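You operate a simulated robot arm through the tools that you are given. There is no shell and no other tool. Be economical: measure what you need, move in short steps, check, and stop when the job is done.

You run a simulated robot arm. Do the job below in one go: nothing can be reset, and whatever is moved stays where it is left.

Task
Take the black coil and leave it on the loom mat.

It is judged by the outcome, as a careful person would: the job done as asked, and still so three seconds after it is handed in. It fails if anything else is knocked over, pushed out of place, dropped, spilled or broken.

Robot
A 7-joint arm with a two-finger parallel gripper, fixed in place. Base frame: the origin is at the foot of the arm, x ahead of it, y to its left, z up. Lengths are in m, angles in rad, forces in N, time in s.
With the tool pointing down near the work surface it reaches from about 0.22 to 0.68 m from the base axis. Its first joint turns from -1.152 to 1.152 rad. Payload 2.4 kg.
The tool frame sits at the grasp point between the pads (the TCP): z along the fingers, y along the line on which they close. The tips reach 0.03 m beyond it. Largest opening 0.094 m; finger width 0.028, thickness 0.01; the body of the gripper, 0.05 by 0.096 m, starts 0.055 m behind the TCP.
Orientation is told as [roll, pitch, yaw] about the base's x, y, z axes, in that order, counted from this pose: with the fingers straight down and closing along the base's y, the tool's x points along the base's -x, its y along +y and its z along -z.

Tools
- The arm moves only by the tool apply_moves. Its arguments are lists of equal length, an entry for each row: "xyz": the shift along the tool's x, y, z in units of 25 mm (1.0 is 25 mm), a list of three; "angular": the turn, a rotation vector about the tool's x, y, z in units of 8 degrees (1.0 is 8 degrees), a list of three. In form: {"xyz": [[tx, ty, tz], ...], "angular": [[wx, wy, wz], ...]}. A call has 1 to 10 rows; each row shifts and turns the commanded pose from where the row before left it, along the tool's axes as they then stand. "claw" is the gripper command, from -1 (fully open) to 1 (shut), values between in proportion, set as the call begins (left out, the last holds). A call with a number of a shift or a turn outside -1 to 1 is refused whole. A row lasts 0.2 s, in which the tool goes at most 0.05 m and 0.15 rad; a call with a longer step from one row to the next is refused whole, and so is a gripper value outside its range. Where a pose cannot be reached the arm comes as near as it can. A force on the tool above 40 N (or 10 N above the force at the start of the call, whichever is more), or a blocked arm, ends the call early, and 0.2 s more pass. The fingers move at their own pace (about 0.153 m/s each) and stop on an object; they squeeze with about 26 N. The grip force told is the motor's: it shows also when the fingers shut on nothing. Time passes only in rows, and 0.2 s behind the last, so rows that do not move let the fingers close. It gives the time, the measured TCP pose, the force on the tool (base axes), the opening and the grip force at its end, in the units of the frame above (readings bear some noise), and new pictures: "pictures" is both (left out), scene, wrist or none.
- Cameras (640 x 400 px; columns grow to the right, rows downward): "scene" is fixed at [0.0336, 0.475, 1.4456]; the picture's right is [-0.69, -0.73, 0.00], its down [-0.45, 0.43, -0.78] and it looks along [0.57, -0.54, -0.62] (base axes); focal length 316 px, centre (320, 200). "wrist" rides on the gripper at [-0.037, 0, -0.058] in the tool frame; the picture's right is [0.00, -1.00, 0.00], its down [0.97, 0.00, -0.24] and it looks along [0.24, 0.00, 0.97] (tool axes); focal length 218 px, centre (320, 200). There is no depth. A picture from a camera that has moved, and an enlarged one, comes with that camera's place and axes in the base frame and with its lens. The place of the scene camera against the robot may be out by one fixed shift of up to 0.018 m in any direction.
- close_up(camera, box): a new picture of the part [left, top, right, bottom] of that camera's present view, enlarged. It takes no simulated time.
- sign_off(): hands the job in; it is judged then, once.

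Work in short steps. Places have to be worked out from the pictures, the camera data and where the tool is seen: move nearer, look again, correct. Check each grasp and each placing, and mend what went wrong. You have 90 turns and 150 pictures in all, those below and enlarged ones among them. Open the gripper and draw the arm clear of the work before you hand the job in, unless the task says otherwise; then end with one line.

The tools are called after "Request:" as a command line: name --argument value ..., lists and objects as JSON in quotes. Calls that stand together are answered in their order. apply_moves: Moves the arm, as the interface text tells. Its arguments: {"type":"object","properties":{"xyz":{"type":"array","items":{"type":"array","items":{"type":"number"}}},"angular":{"type":"array","items":{"type":"array","items":{"type":"number"}}},"claw":{"type":"number"},"pictures":{"type":"string","enum":["both","scene","wrist","none"]}},"required":["xyz","angular"]} The other tools are called the same way: close_up (camera, box) takes an enlarged picture of a part of a camera's view; sign_off () hands the job in.

At the start:

```text
clock: 0.0
eef_pos: [0.2807, 0.0471, 1.0439]
ee_rot: [0.0, 0.001, 0.0]
force: [0.8, 0.1, 0.1]
gripper_width: 0.094
grasp_force: 0.2
```

scene: 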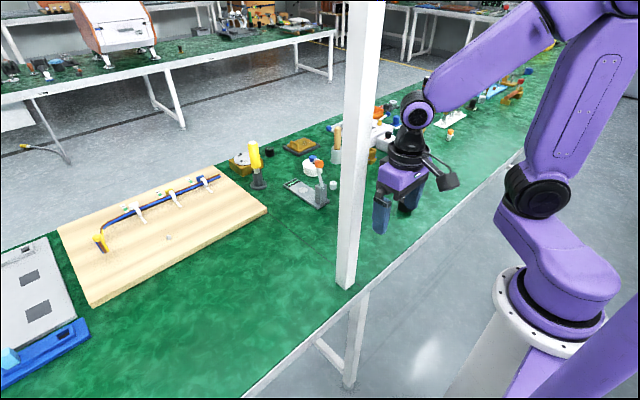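
wrist: 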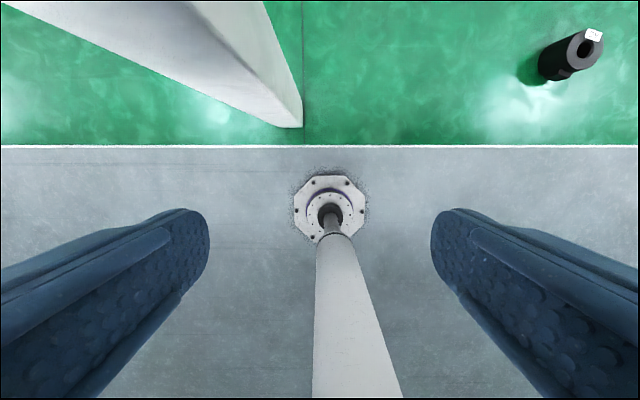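

I'll look closely at the scene to find the black coil and the loom mat.

Request:
close_up --camera "scene" --box '[220, 90, 420, 215]'

Request:
close_up --camera "scene" --box '[0, 150, 280, 325]'

Request:
close_up --camera "scene" --box '[400, 30, 560, 130]'

Request:
close_up --camera "wrist" --box '[480, 0, 640, 100]'

```text
3.20 times, centred on (320, 152) of scene
camera zoom: at [0.0336, 0.475, 1.4456], right [-0.69, -0.73, 0.0], down [-0.45, 0.43, -0.78], along [0.57, -0.54, -0.62], focal length 1010 px, centre (320, 352)
```

zoom: 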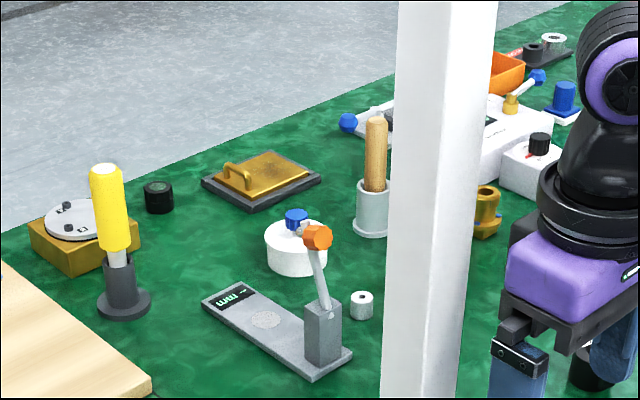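

```text
2.29 times, centred on (140, 238) of scene
camera zoom: at [0.0336, 0.475, 1.4456], right [-0.69, -0.73, 0.0], down [-0.45, 0.43, -0.78], along [0.57, -0.54, -0.62], focal length 722 px, centre (731, 114)
```

zoom: 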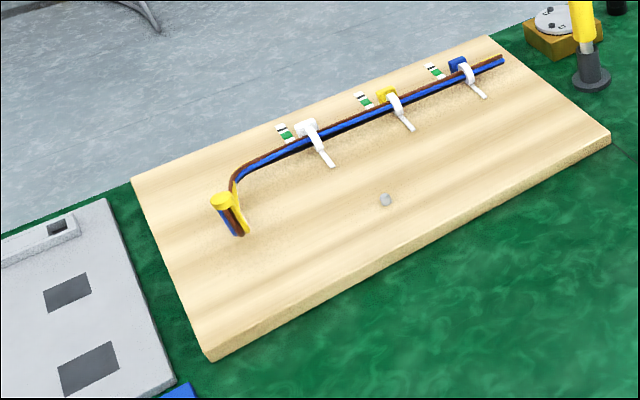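

```text
4.00 times, centred on (480, 80) of scene
camera zoom: at [0.0336, 0.475, 1.4456], right [-0.69, -0.73, 0.0], down [-0.45, 0.43, -0.78], along [0.57, -0.54, -0.62], focal length 1263 px, centre (-320, 680)
```

zoom: 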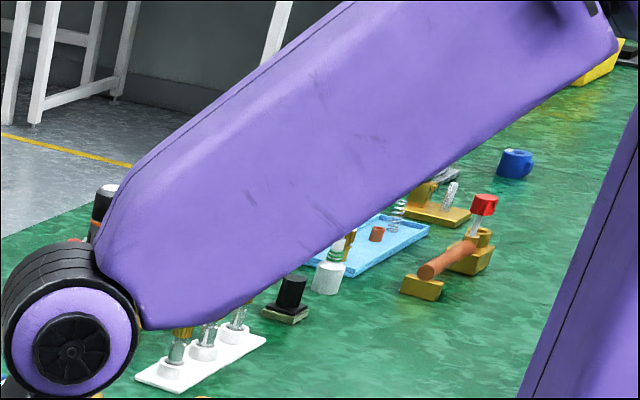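

```text
4.00 times, centred on (560, 50) of wrist
camera zoom: at [0.3178, 0.048, 1.1015], right [0.0, -1.0, 0.0], down [-0.97, 0.0, 0.24], along [-0.24, 0.0, -0.97], focal length 873 px, centre (-640, 800)
```

zoom: 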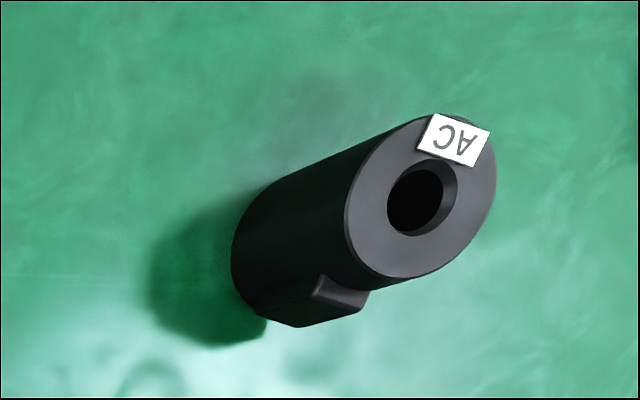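

The table edge is near x≈0.32, with a pillar near (0.36, 0.11). A black part labelled AC stands near (0.41, -0.27). I'll move away from the pillar and up a little to see the right-hand area.

Request:
apply_moves --xyz '[[0, -1, -0.5], [0, -1, -0.5], [0, -1, -0.5], [0, -1, -0.5], [0, -1, -0.5], [0, -1, -0.5], [0, -1, 0], [0, -1, 0]]' --angular '[[0, 0, 0], [0, 0, 0], [0, 0, 0], [0, 0, 0], [0, 0, 0], [0, 0, 0], [0, 0, 0], [0, 0, 0]]'

```text
clock: 1.8
eef_pos: [0.2794, -0.153, 1.1191]
ee_rot: [0.002, 0.0, -0.001]
force: [-0.1, 0.5, -0.1]
gripper_width: 0.0938
grasp_force: 0.0
camera wrist: at [0.3165, -0.1523, 1.1766], right [0.0, -1.0, 0.0], down [-0.97, 0.0, 0.24], along [-0.24, 0.0, -0.97], focal length 218 px, centre (320, 200)
```

scene: 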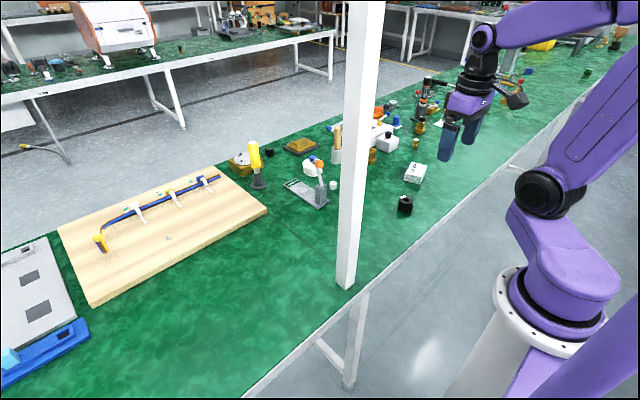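
wrist: 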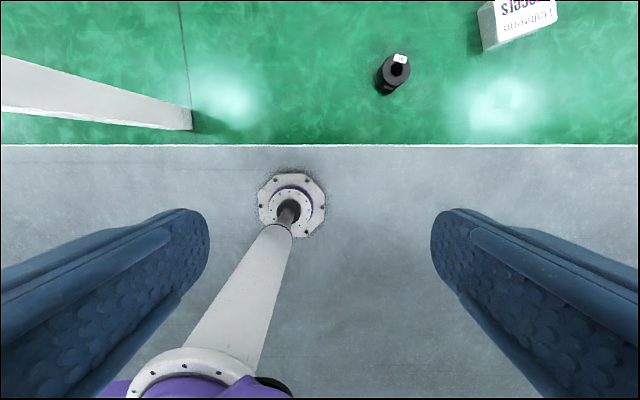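

The coil is now visible in the scene, as is a white box. I'll zoom in to read it and scan for the mat.

Request:
close_up --camera "scene" --box '[300, 90, 460, 220]'

Request:
close_up --camera "wrist" --box '[350, 0, 574, 140]'

Request:
close_up --camera "scene" --box '[0, 220, 288, 400]'

Request:
close_up --camera "scene" --box '[440, 20, 640, 145]'

```text
3.08 times, centred on (380, 155) of scene
camera zoom: at [0.0336, 0.475, 1.4456], right [-0.69, -0.73, 0.0], down [-0.45, 0.43, -0.78], along [0.57, -0.54, -0.62], focal length 971 px, centre (135, 338)
```

zoom: 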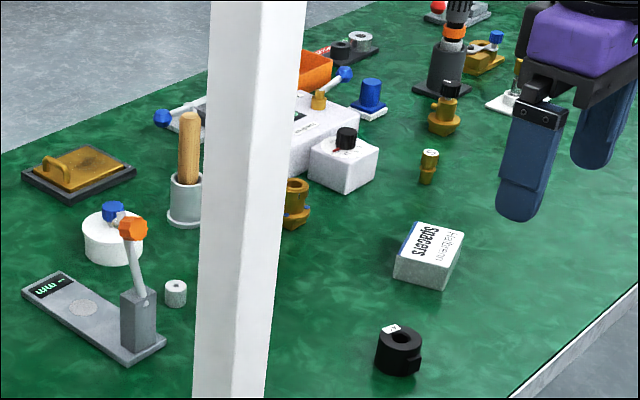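

```text
2.86 times, centred on (462, 70) of wrist
camera zoom: at [0.3165, -0.1523, 1.1766], right [0.0, -1.0, 0.0], down [-0.97, 0.0, 0.24], along [-0.24, 0.0, -0.97], focal length 624 px, centre (-86, 571)
```

zoom: 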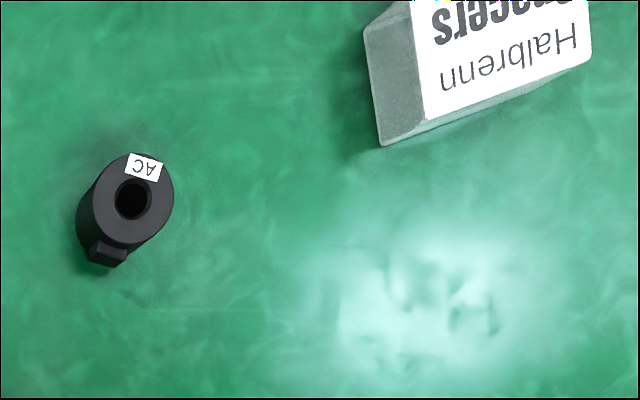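

```text
2.22 times, centred on (144, 310) of scene
camera zoom: at [0.0336, 0.475, 1.4456], right [-0.69, -0.73, 0.0], down [-0.45, 0.43, -0.78], along [0.57, -0.54, -0.62], focal length 701 px, centre (711, -44)
```

zoom: 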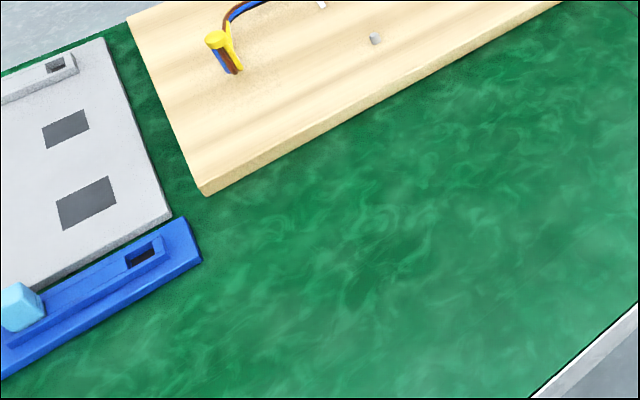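

```text
3.20 times, centred on (540, 82) of scene
camera zoom: at [0.0336, 0.475, 1.4456], right [-0.69, -0.73, 0.0], down [-0.45, 0.43, -0.78], along [0.57, -0.54, -0.62], focal length 1010 px, centre (-384, 576)
```

zoom: 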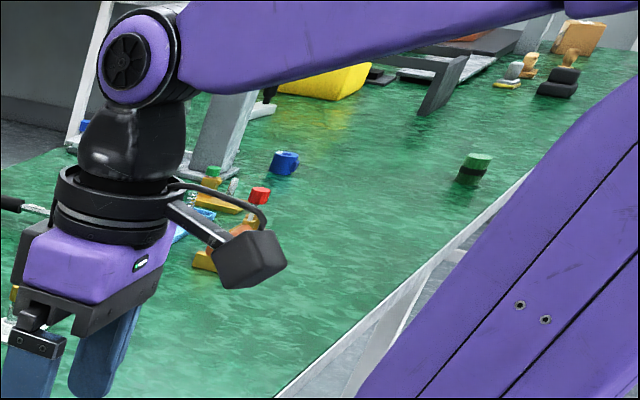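

No separate mat is visible, but there is a seam in the green surface near the pillar. I'll zoom in on that in case the mats are distinct pieces.

Request:
close_up --camera "scene" --box '[230, 180, 390, 300]'

Request:
close_up --camera "wrist" --box '[80, 0, 304, 150]'

```text
3.33 times, centred on (310, 240) of scene
camera zoom: at [0.0336, 0.475, 1.4456], right [-0.69, -0.73, 0.0], down [-0.45, 0.43, -0.78], along [0.57, -0.54, -0.62], focal length 1052 px, centre (353, 67)
```

zoom: 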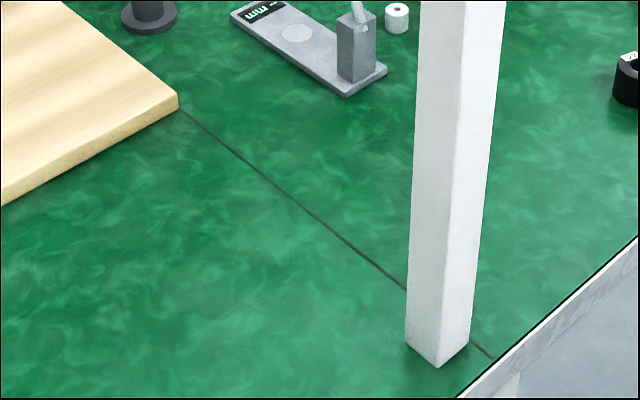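

```text
2.67 times, centred on (192, 75) of wrist
camera zoom: at [0.3165, -0.1523, 1.1766], right [0.0, -1.0, 0.0], down [-0.97, 0.0, 0.24], along [-0.24, 0.0, -0.97], focal length 582 px, centre (661, 533)
```

zoom: 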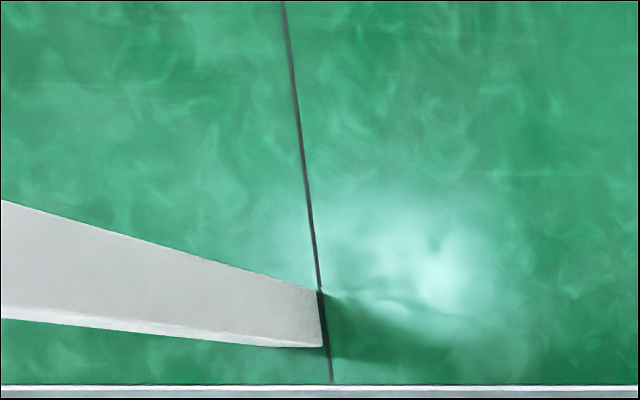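

The seam at y≈0.071 splits the table into two green mats. The loom (wire harness) board sits on the left one, so that is the loom mat. Triangulating the coil gives a centre of about (0.430, -0.270) with its top at z≈0.804, so I'll approach from above.

Request:
apply_moves --xyz '[[-0.7, -0.6, 0.8], [-0.7, -0.6, 0.8], [-0.7, -0.6, 0.8], [-0.7, -0.6, 0.8], [-0.7, -0.6, 0.8], [-0.7, -0.6, 0.8], [-0.7, -0.6, 0.8], [-0.7, -0.48, 0.8], [-0.44, 0, 0.8], [0, 0, 0]]' --angular '[[0, 0, 0], [0, 0, 0], [0, 0, 0], [0, 0, 0], [0, 0, 0], [0, 0, 0], [0, 0, 0], [0, 0, 0], [0, 0, 0], [0, 0, 0]]'

```text
clock: 4.0
eef_pos: [0.4336, -0.2702, 0.9387]
ee_rot: [-0.001, 0.0, 0.001]
force: [-0.2, 0.6, -0.3]
gripper_width: 0.0941
grasp_force: 0.2
camera wrist: at [0.4698, -0.2702, 0.9957], right [0.0, -1.0, 0.0], down [-0.97, 0.0, 0.24], along [-0.24, 0.0, -0.97], focal length 218 px, centre (320, 200)
```

scene: 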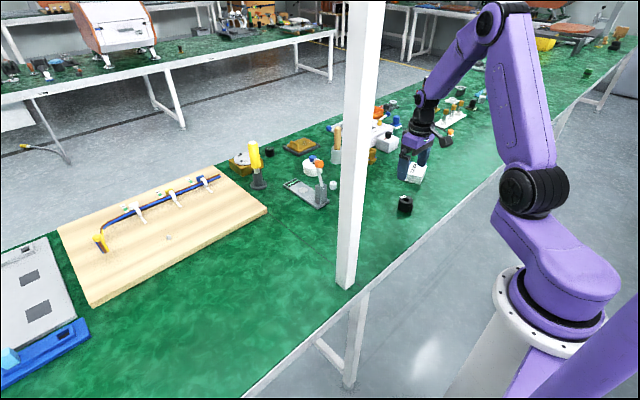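
wrist: 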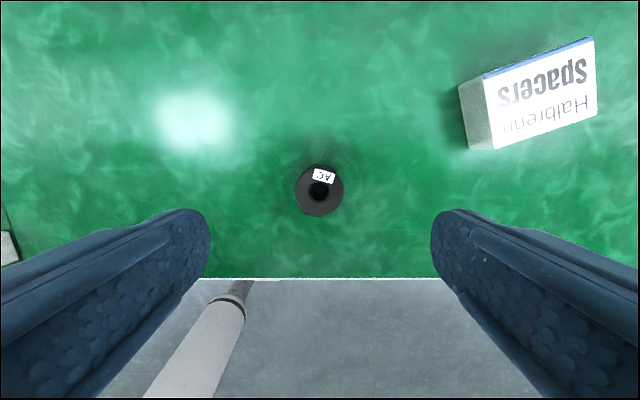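

The coil is centred between the fingers, at about (0.432, -0.270). I'll descend to z≈0.806.

Request:
apply_moves --xyz '[[0.06, 0, 0.9], [0, 0, 0.9], [0, 0, 0.9], [0, 0, 0.9], [0, 0, 0.9], [0, 0, 0.8], [0, 0, 0]]' --angular '[[0, 0, 0], [0, 0, 0], [0, 0, 0], [0, 0, 0], [0, 0, 0], [0, 0, 0], [0, 0, 0]]'

```text
clock: 5.6
eef_pos: [0.4318, -0.2709, 0.8076]
ee_rot: [0.0, 0.001, -0.001]
force: [0.5, 0.5, -0.3]
gripper_width: 0.0939
grasp_force: 0.0
camera wrist: at [0.4688, -0.2697, 0.864], right [0.0, -1.0, 0.0], down [-0.97, 0.0, 0.24], along [-0.24, 0.0, -0.97], focal length 218 px, centre (320, 200)
```

scene: 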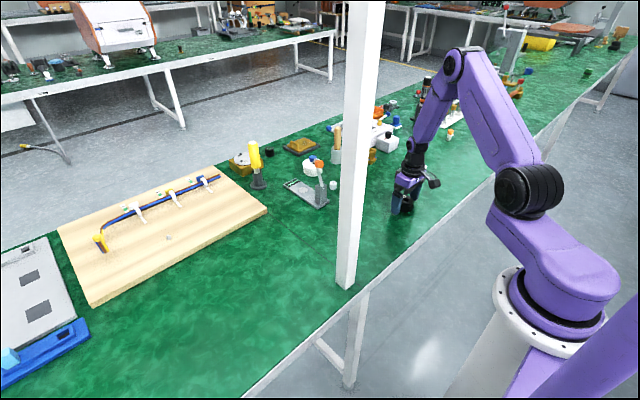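
wrist: 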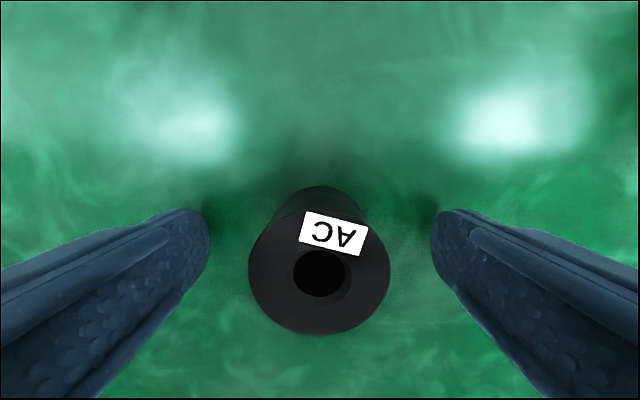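

The coil is between the fingers, so I'll close the gripper.

Request:
apply_moves --xyz '[[0, 0, 0], [0, 0, 0], [0, 0, 0], [0, 0, 0]]' --angular '[[0, 0, 0], [0, 0, 0], [0, 0, 0], [0, 0, 0]]' --claw 1 --pictures "wrist"

```text
clock: 6.6
eef_pos: [0.4308, -0.2712, 0.807]
ee_rot: [-0.001, -0.001, 0.001]
force: [-0.2, 1.0, 0.9]
gripper_width: 0.042
grasp_force: 26.0
camera wrist: at [0.4687, -0.2697, 0.8642], right [0.0, -1.0, 0.0], down [-0.97, 0.0, 0.24], along [-0.24, 0.0, -0.97], focal length 218 px, centre (320, 200)
```

wrist: 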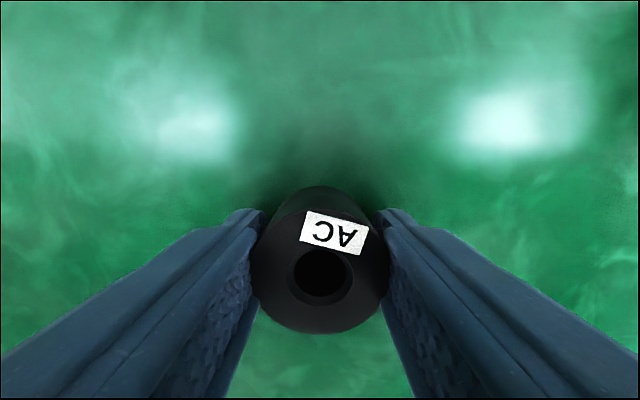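

The grip holds at a width of 0.042 m. I'll lift the coil.

Request:
apply_moves --xyz '[[0, 0, -0.5], [0, 0, -1], [0, 0, -1], [0, 0, -1], [0, 0, -1], [0, 0, -1], [0, 0, -1], [0, 0, -1], [0, 0, -1], [0, 0, -1]]' --angular '[[0, 0, 0], [0, 0, 0], [0, 0, 0], [0, 0, 0], [0, 0, 0], [0, 0, 0], [0, 0, 0], [0, 0, 0], [0, 0, 0], [0, 0, 0]]' --pictures "wrist"

```text
clock: 8.8
eef_pos: [0.4287, -0.269, 1.0436]
ee_rot: [0.0, 0.0, 0.0]
force: [0.0, 0.1, -1.3]
gripper_width: 0.0418
grasp_force: 26.0
camera wrist: at [0.466, -0.2682, 1.0998], right [0.0, -1.0, 0.0], down [-0.97, 0.0, 0.24], along [-0.24, 0.0, -0.97], focal length 218 px, centre (320, 200)
```

wrist: 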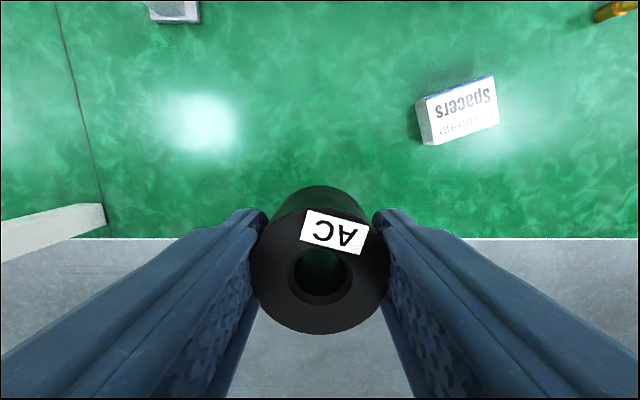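

It's held securely. I'll pull back toward the base before passing in front of the pillar.

Request:
apply_moves --xyz '[[0.84, 0.5, 0], [0.84, 0.5, 0], [0.84, 0.5, 0], [0.84, 0.5, 0], [0.84, 0.5, 0], [0.84, 0.5, 0], [0.84, 0.5, 0], [0.84, 0.5, 0], [0.84, 0.5, 0], [0, 0, 0]]' --angular '[[0, 0, 0], [0, 0, 0], [0, 0, 0], [0, 0, 0], [0, 0, 0], [0, 0, 0], [0, 0, 0], [0, 0, 0], [0, 0, 0], [0, 0, 0]]'

```text
clock: 11.0
eef_pos: [0.2415, -0.1539, 1.0463]
ee_rot: [-0.001, 0.0, 0.003]
force: [0.0, 0.1, -1.0]
gripper_width: 0.0417
grasp_force: 25.7
camera wrist: at [0.2786, -0.1542, 1.1033], right [0.0, -1.0, 0.0], down [-0.97, 0.0, 0.24], along [-0.24, 0.0, -0.97], focal length 218 px, centre (320, 200)
```

scene: 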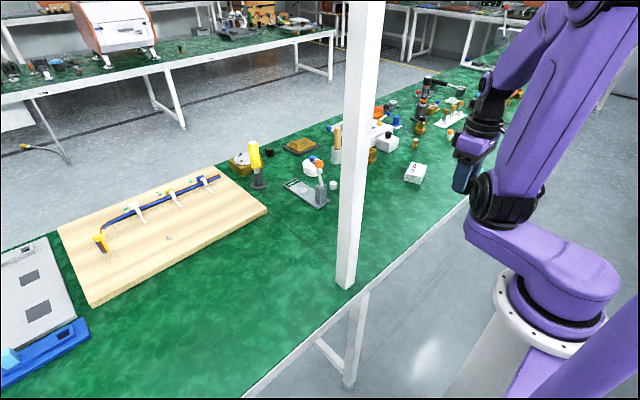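
wrist: 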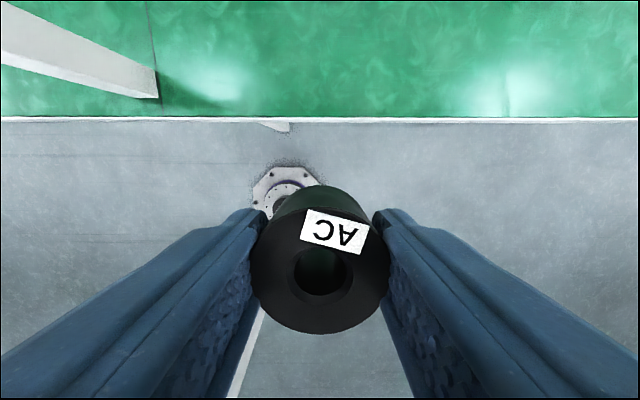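

Everything is clear, so I'll move along +y at x≈0.24, stopping just before the pillar to check.

Request:
apply_moves --xyz '[[0, 1, 0], [0, 1, 0], [0, 1, 0], [0, 1, 0], [0, 1, 0], [0, 1, 0], [0, 0, 0]]' --angular '[[0, 0, 0], [0, 0, 0], [0, 0, 0], [0, 0, 0], [0, 0, 0], [0, 0, 0], [0, 0, 0]]'

```text
clock: 12.6
eef_pos: [0.2432, -0.008, 1.0439]
ee_rot: [0.0, -0.001, -0.002]
force: [-0.2, 0.3, -1.0]
gripper_width: 0.0419
grasp_force: 26.0
camera wrist: at [0.2797, -0.0069, 1.0999], right [0.0, -1.0, 0.0], down [-0.97, 0.0, 0.24], along [-0.24, 0.0, -0.97], focal length 218 px, centre (320, 200)
```

scene: 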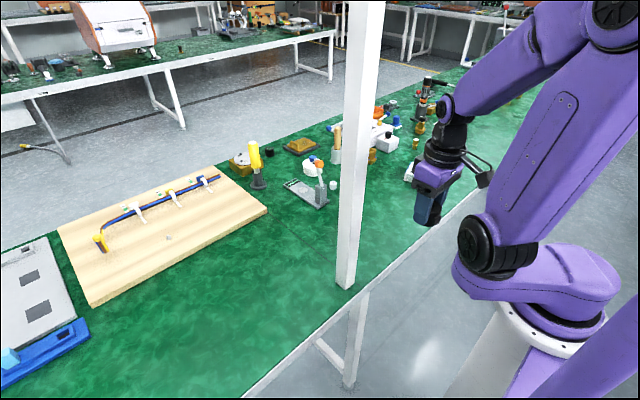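
wrist: 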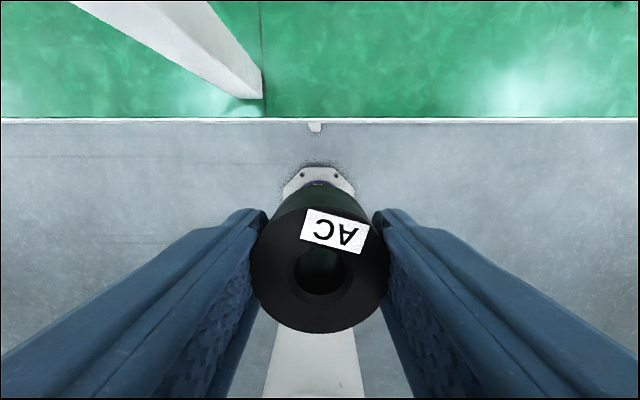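

The pillar's near face is at x≈0.344 and the gripper's front is at about 0.30, so there is clearance. I'll keep moving past it.

Request:
apply_moves --xyz '[[0.3, 0.8, 0], [0, 0.8, 0], [0, 0.8, 0], [0, 0.8, 0], [0, 0.8, 0], [0, 0.8, 0], [0, 0.8, 0], [0, 0.8, 0], [0, 0.8, 0], [0, 0.8, 0]]' --angular '[[0, 0, 0], [0, 0, 0], [0, 0, 0], [0, 0, 0], [0, 0, 0], [0, 0, 0], [0, 0, 0], [0, 0, 0], [0, 0, 0], [0, 0, 0]]'

```text
clock: 14.8
eef_pos: [0.2353, 0.1937, 1.0435]
ee_rot: [0.0, -0.001, 0.0]
force: [0.5, -0.3, -1.7]
gripper_width: 0.0416
grasp_force: 25.9
camera wrist: at [0.2715, 0.1944, 1.1014], right [0.0, -1.0, 0.0], down [-0.97, 0.0, 0.24], along [-0.24, 0.0, -0.97], focal length 218 px, centre (320, 200)
```

scene: 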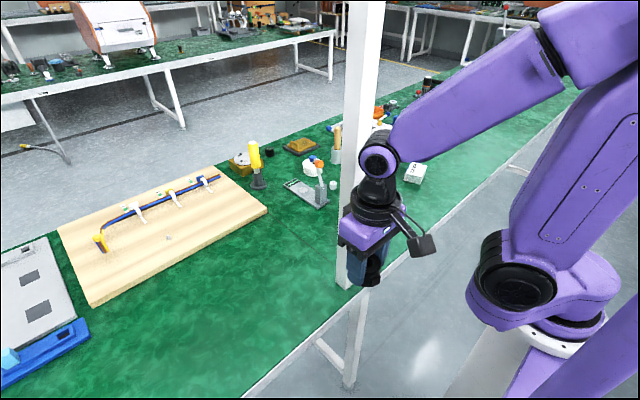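
wrist: 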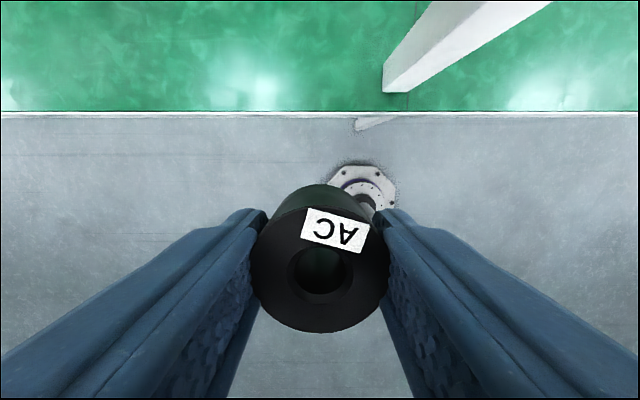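

Past the pillar. I'll go further left before extending out over the loom mat.

Request:
apply_moves --xyz '[[0, 0.9, 0], [0, 0.9, 0], [0, 0.9, 0], [-0.5, 0.9, 0], [-0.8, 0.9, 0], [-1, 0.8, 0], [-1, 0.7, 0], [-1, 0.6, 0], [-1, 0, 0], [-1, 0, 0]]' --angular '[[0, 0, 0], [0, 0, 0], [0, 0, 0], [0, 0, 0], [0, 0, 0], [0, 0, 0], [0, 0, 0], [0, 0, 0], [0, 0, 0], [0, 0, 0]]'

```text
clock: 17.0
eef_pos: [0.3902, 0.3605, 1.045]
ee_rot: [0.0, 0.001, -0.001]
force: [0.7, -0.6, -1.7]
gripper_width: 0.0415
grasp_force: 26.1
camera wrist: at [0.4282, 0.3602, 1.1026], right [0.0, -1.0, 0.0], down [-0.97, 0.0, 0.24], along [-0.24, 0.0, -0.97], focal length 218 px, centre (320, 200)
```

scene: 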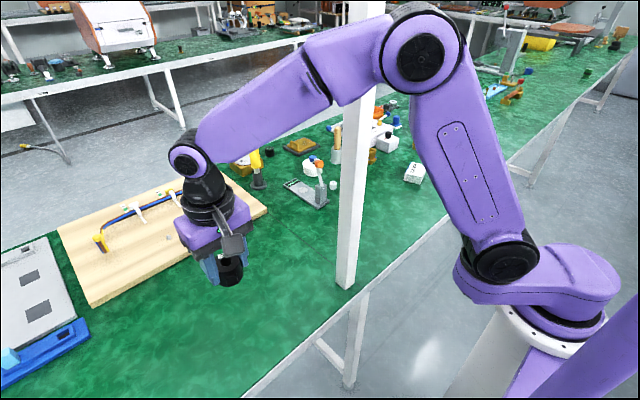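
wrist: 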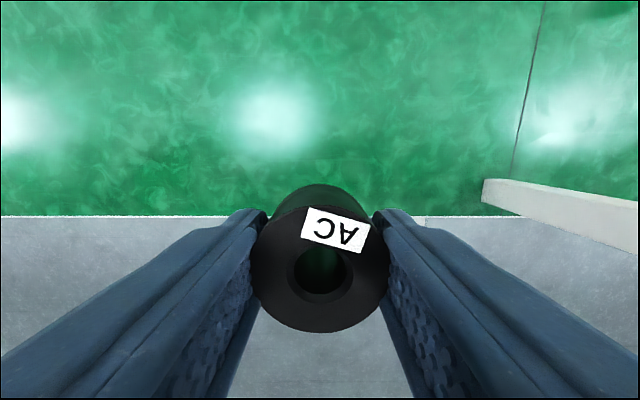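

The loom mat below is bare. I'll extend to x≈0.46 and lower the coil to just above the surface.

Request:
apply_moves --xyz '[[-1, 0, 0], [-1, 0, 0.6], [-0.8, 0, 1], [0, 0, 1], [0, 0, 1], [0, 0, 1], [0, 0, 1], [0, 0, 1], [0, 0, 1], [0, 0, 0.8]]' --angular '[[0, 0, 0], [0, 0, 0], [0, 0, 0], [0, 0, 0], [0, 0, 0], [0, 0, 0], [0, 0, 0], [0, 0, 0], [0, 0, 0], [0, 0, 0]]'

```text
clock: 19.2
eef_pos: [0.4615, 0.3576, 0.8342]
ee_rot: [0.0, -0.001, 0.001]
force: [0.7, 0.3, -1.3]
gripper_width: 0.0414
grasp_force: 26.2
camera wrist: at [0.4985, 0.358, 0.8911], right [0.0, -1.0, 0.0], down [-0.97, 0.0, 0.24], along [-0.24, 0.0, -0.97], focal length 218 px, centre (320, 200)
```

scene: 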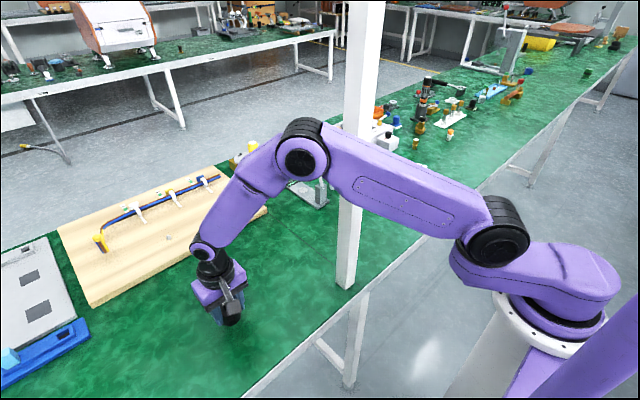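
wrist: 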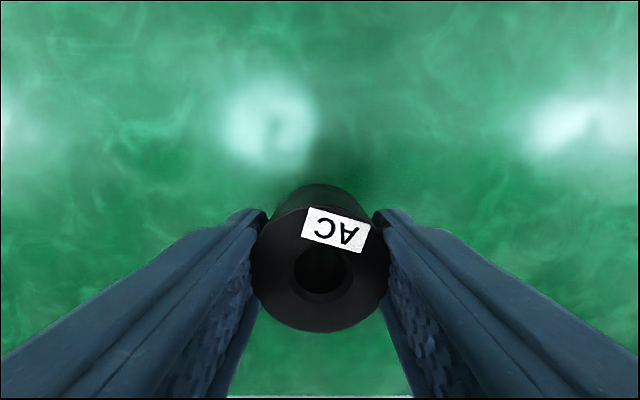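

The last 27 mm down to the grasp height of 0.807, slowly.

Request:
apply_moves --xyz '[[0, 0, 0.4], [0, 0, 0.3], [0, 0, 0.2], [0, 0, 0.15], [0, 0, 0.03], [0, 0, 0]]' --angular '[[0, 0, 0], [0, 0, 0], [0, 0, 0], [0, 0, 0], [0, 0, 0], [0, 0, 0]]' --pictures "scene"

```text
clock: 20.6
eef_pos: [0.4613, 0.3578, 0.8067]
ee_rot: [0.0, -0.001, -0.001]
force: [-1.2, -0.7, 1.5]
gripper_width: 0.0415
grasp_force: 26.1
```

scene: 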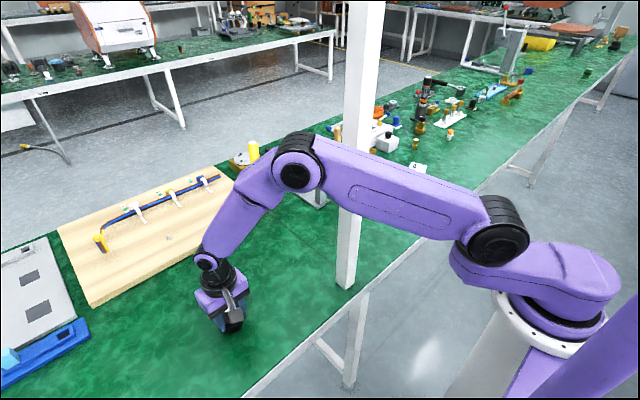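

The vertical force has risen, so the coil is touching the mat. I'll release it.

Request:
apply_moves --xyz '[[0, 0, 0], [0, 0, 0], [0, 0, 0], [0, 0, 0]]' --angular '[[0, 0, 0], [0, 0, 0], [0, 0, 0], [0, 0, 0]]' --claw -1 --pictures "wrist"

Request:
apply_moves --xyz '[[0, 0, -0.4], [0, 0, -0.8], [0, 0, -1], [0, 0, -1], [0, 0, -1], [0, 0, -1], [0, 0, -1], [0, 0, -1], [0, 0, -1], [0, 0, -1]]' --angular '[[0, 0, 0], [0, 0, 0], [0, 0, 0], [0, 0, 0], [0, 0, 0], [0, 0, 0], [0, 0, 0], [0, 0, 0], [0, 0, 0], [0, 0, 0]]'

```text
clock: 21.6
eef_pos: [0.4616, 0.3573, 0.8072]
ee_rot: [0.001, 0.0, 0.001]
force: [-0.4, 0.4, 0.1]
gripper_width: 0.0939
grasp_force: 0.1
camera wrist: at [0.4987, 0.3581, 0.8639], right [0.0, -1.0, 0.0], down [-0.97, 0.0, 0.24], along [-0.24, 0.0, -0.97], focal length 218 px, centre (320, 200)
```

wrist: 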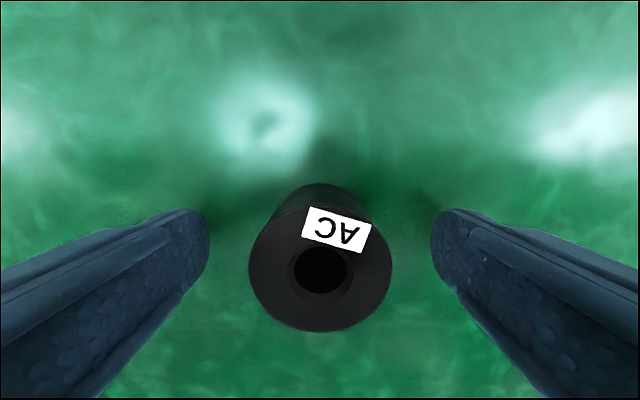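

```text
clock: 23.8
eef_pos: [0.4627, 0.358, 1.0375]
ee_rot: [0.001, 0.0, 0.0]
force: [0.7, -0.7, -0.6]
gripper_width: 0.094
grasp_force: 0.1
camera wrist: at [0.4995, 0.3591, 1.0945], right [0.0, -1.0, 0.0], down [-0.97, 0.0, 0.24], along [-0.24, 0.0, -0.97], focal length 218 px, centre (320, 200)
```

scene: 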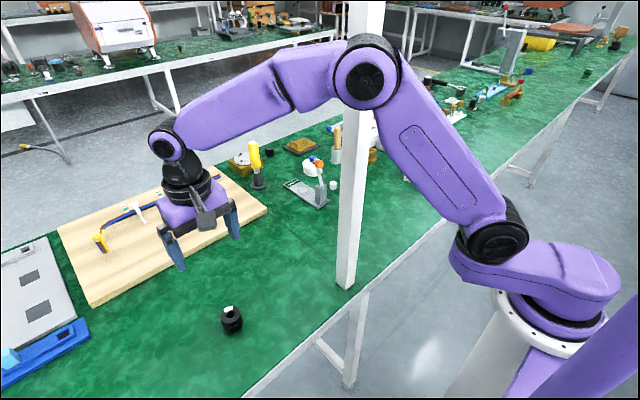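
wrist: 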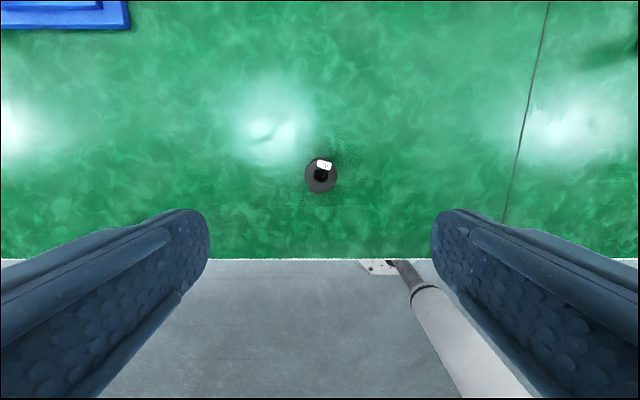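

The coil stands upright on the loom mat, left of the seam. I'll draw the arm back clear of the table, staying on the left of the pillar.

Request:
apply_moves --xyz '[[1, 0, 0], [1, 0, 0], [1, 0, 0], [1, 0, 0], [1, 0, 0], [1, 0, 0], [1, 0, 0], [0, 0, 0]]' --angular '[[0, 0, 0], [0, 0, 0], [0, 0, 0], [0, 0, 0], [0, 0, 0], [0, 0, 0], [0, 0, 0], [0, 0, 0]]' --pictures "scene"

```text
clock: 25.6
eef_pos: [0.2873, 0.3591, 1.0368]
ee_rot: [0.001, 0.0, 0.0]
force: [-0.7, 0.2, 0.4]
gripper_width: 0.0942
grasp_force: 0.0
```

scene: 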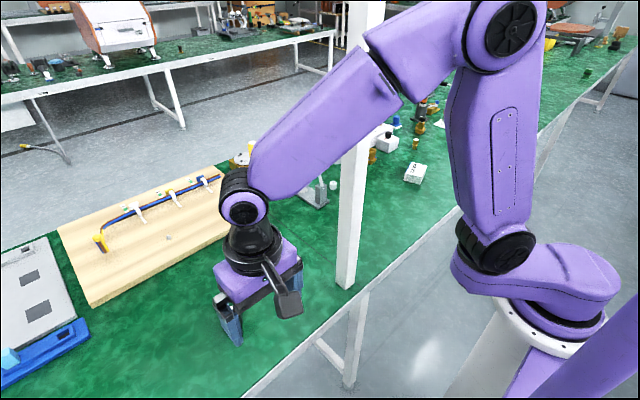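

The arm is clear, the gripper is open and the coil has been placed, so I'm handing the job in.

Request:
sign_off

```text
The job is handed in.
```

The black coil is standing upright at about (0.46, 0.36) on the left-hand green mat, which I took to be the loom mat because the wire-harness board sits on it; nothing else was moved.
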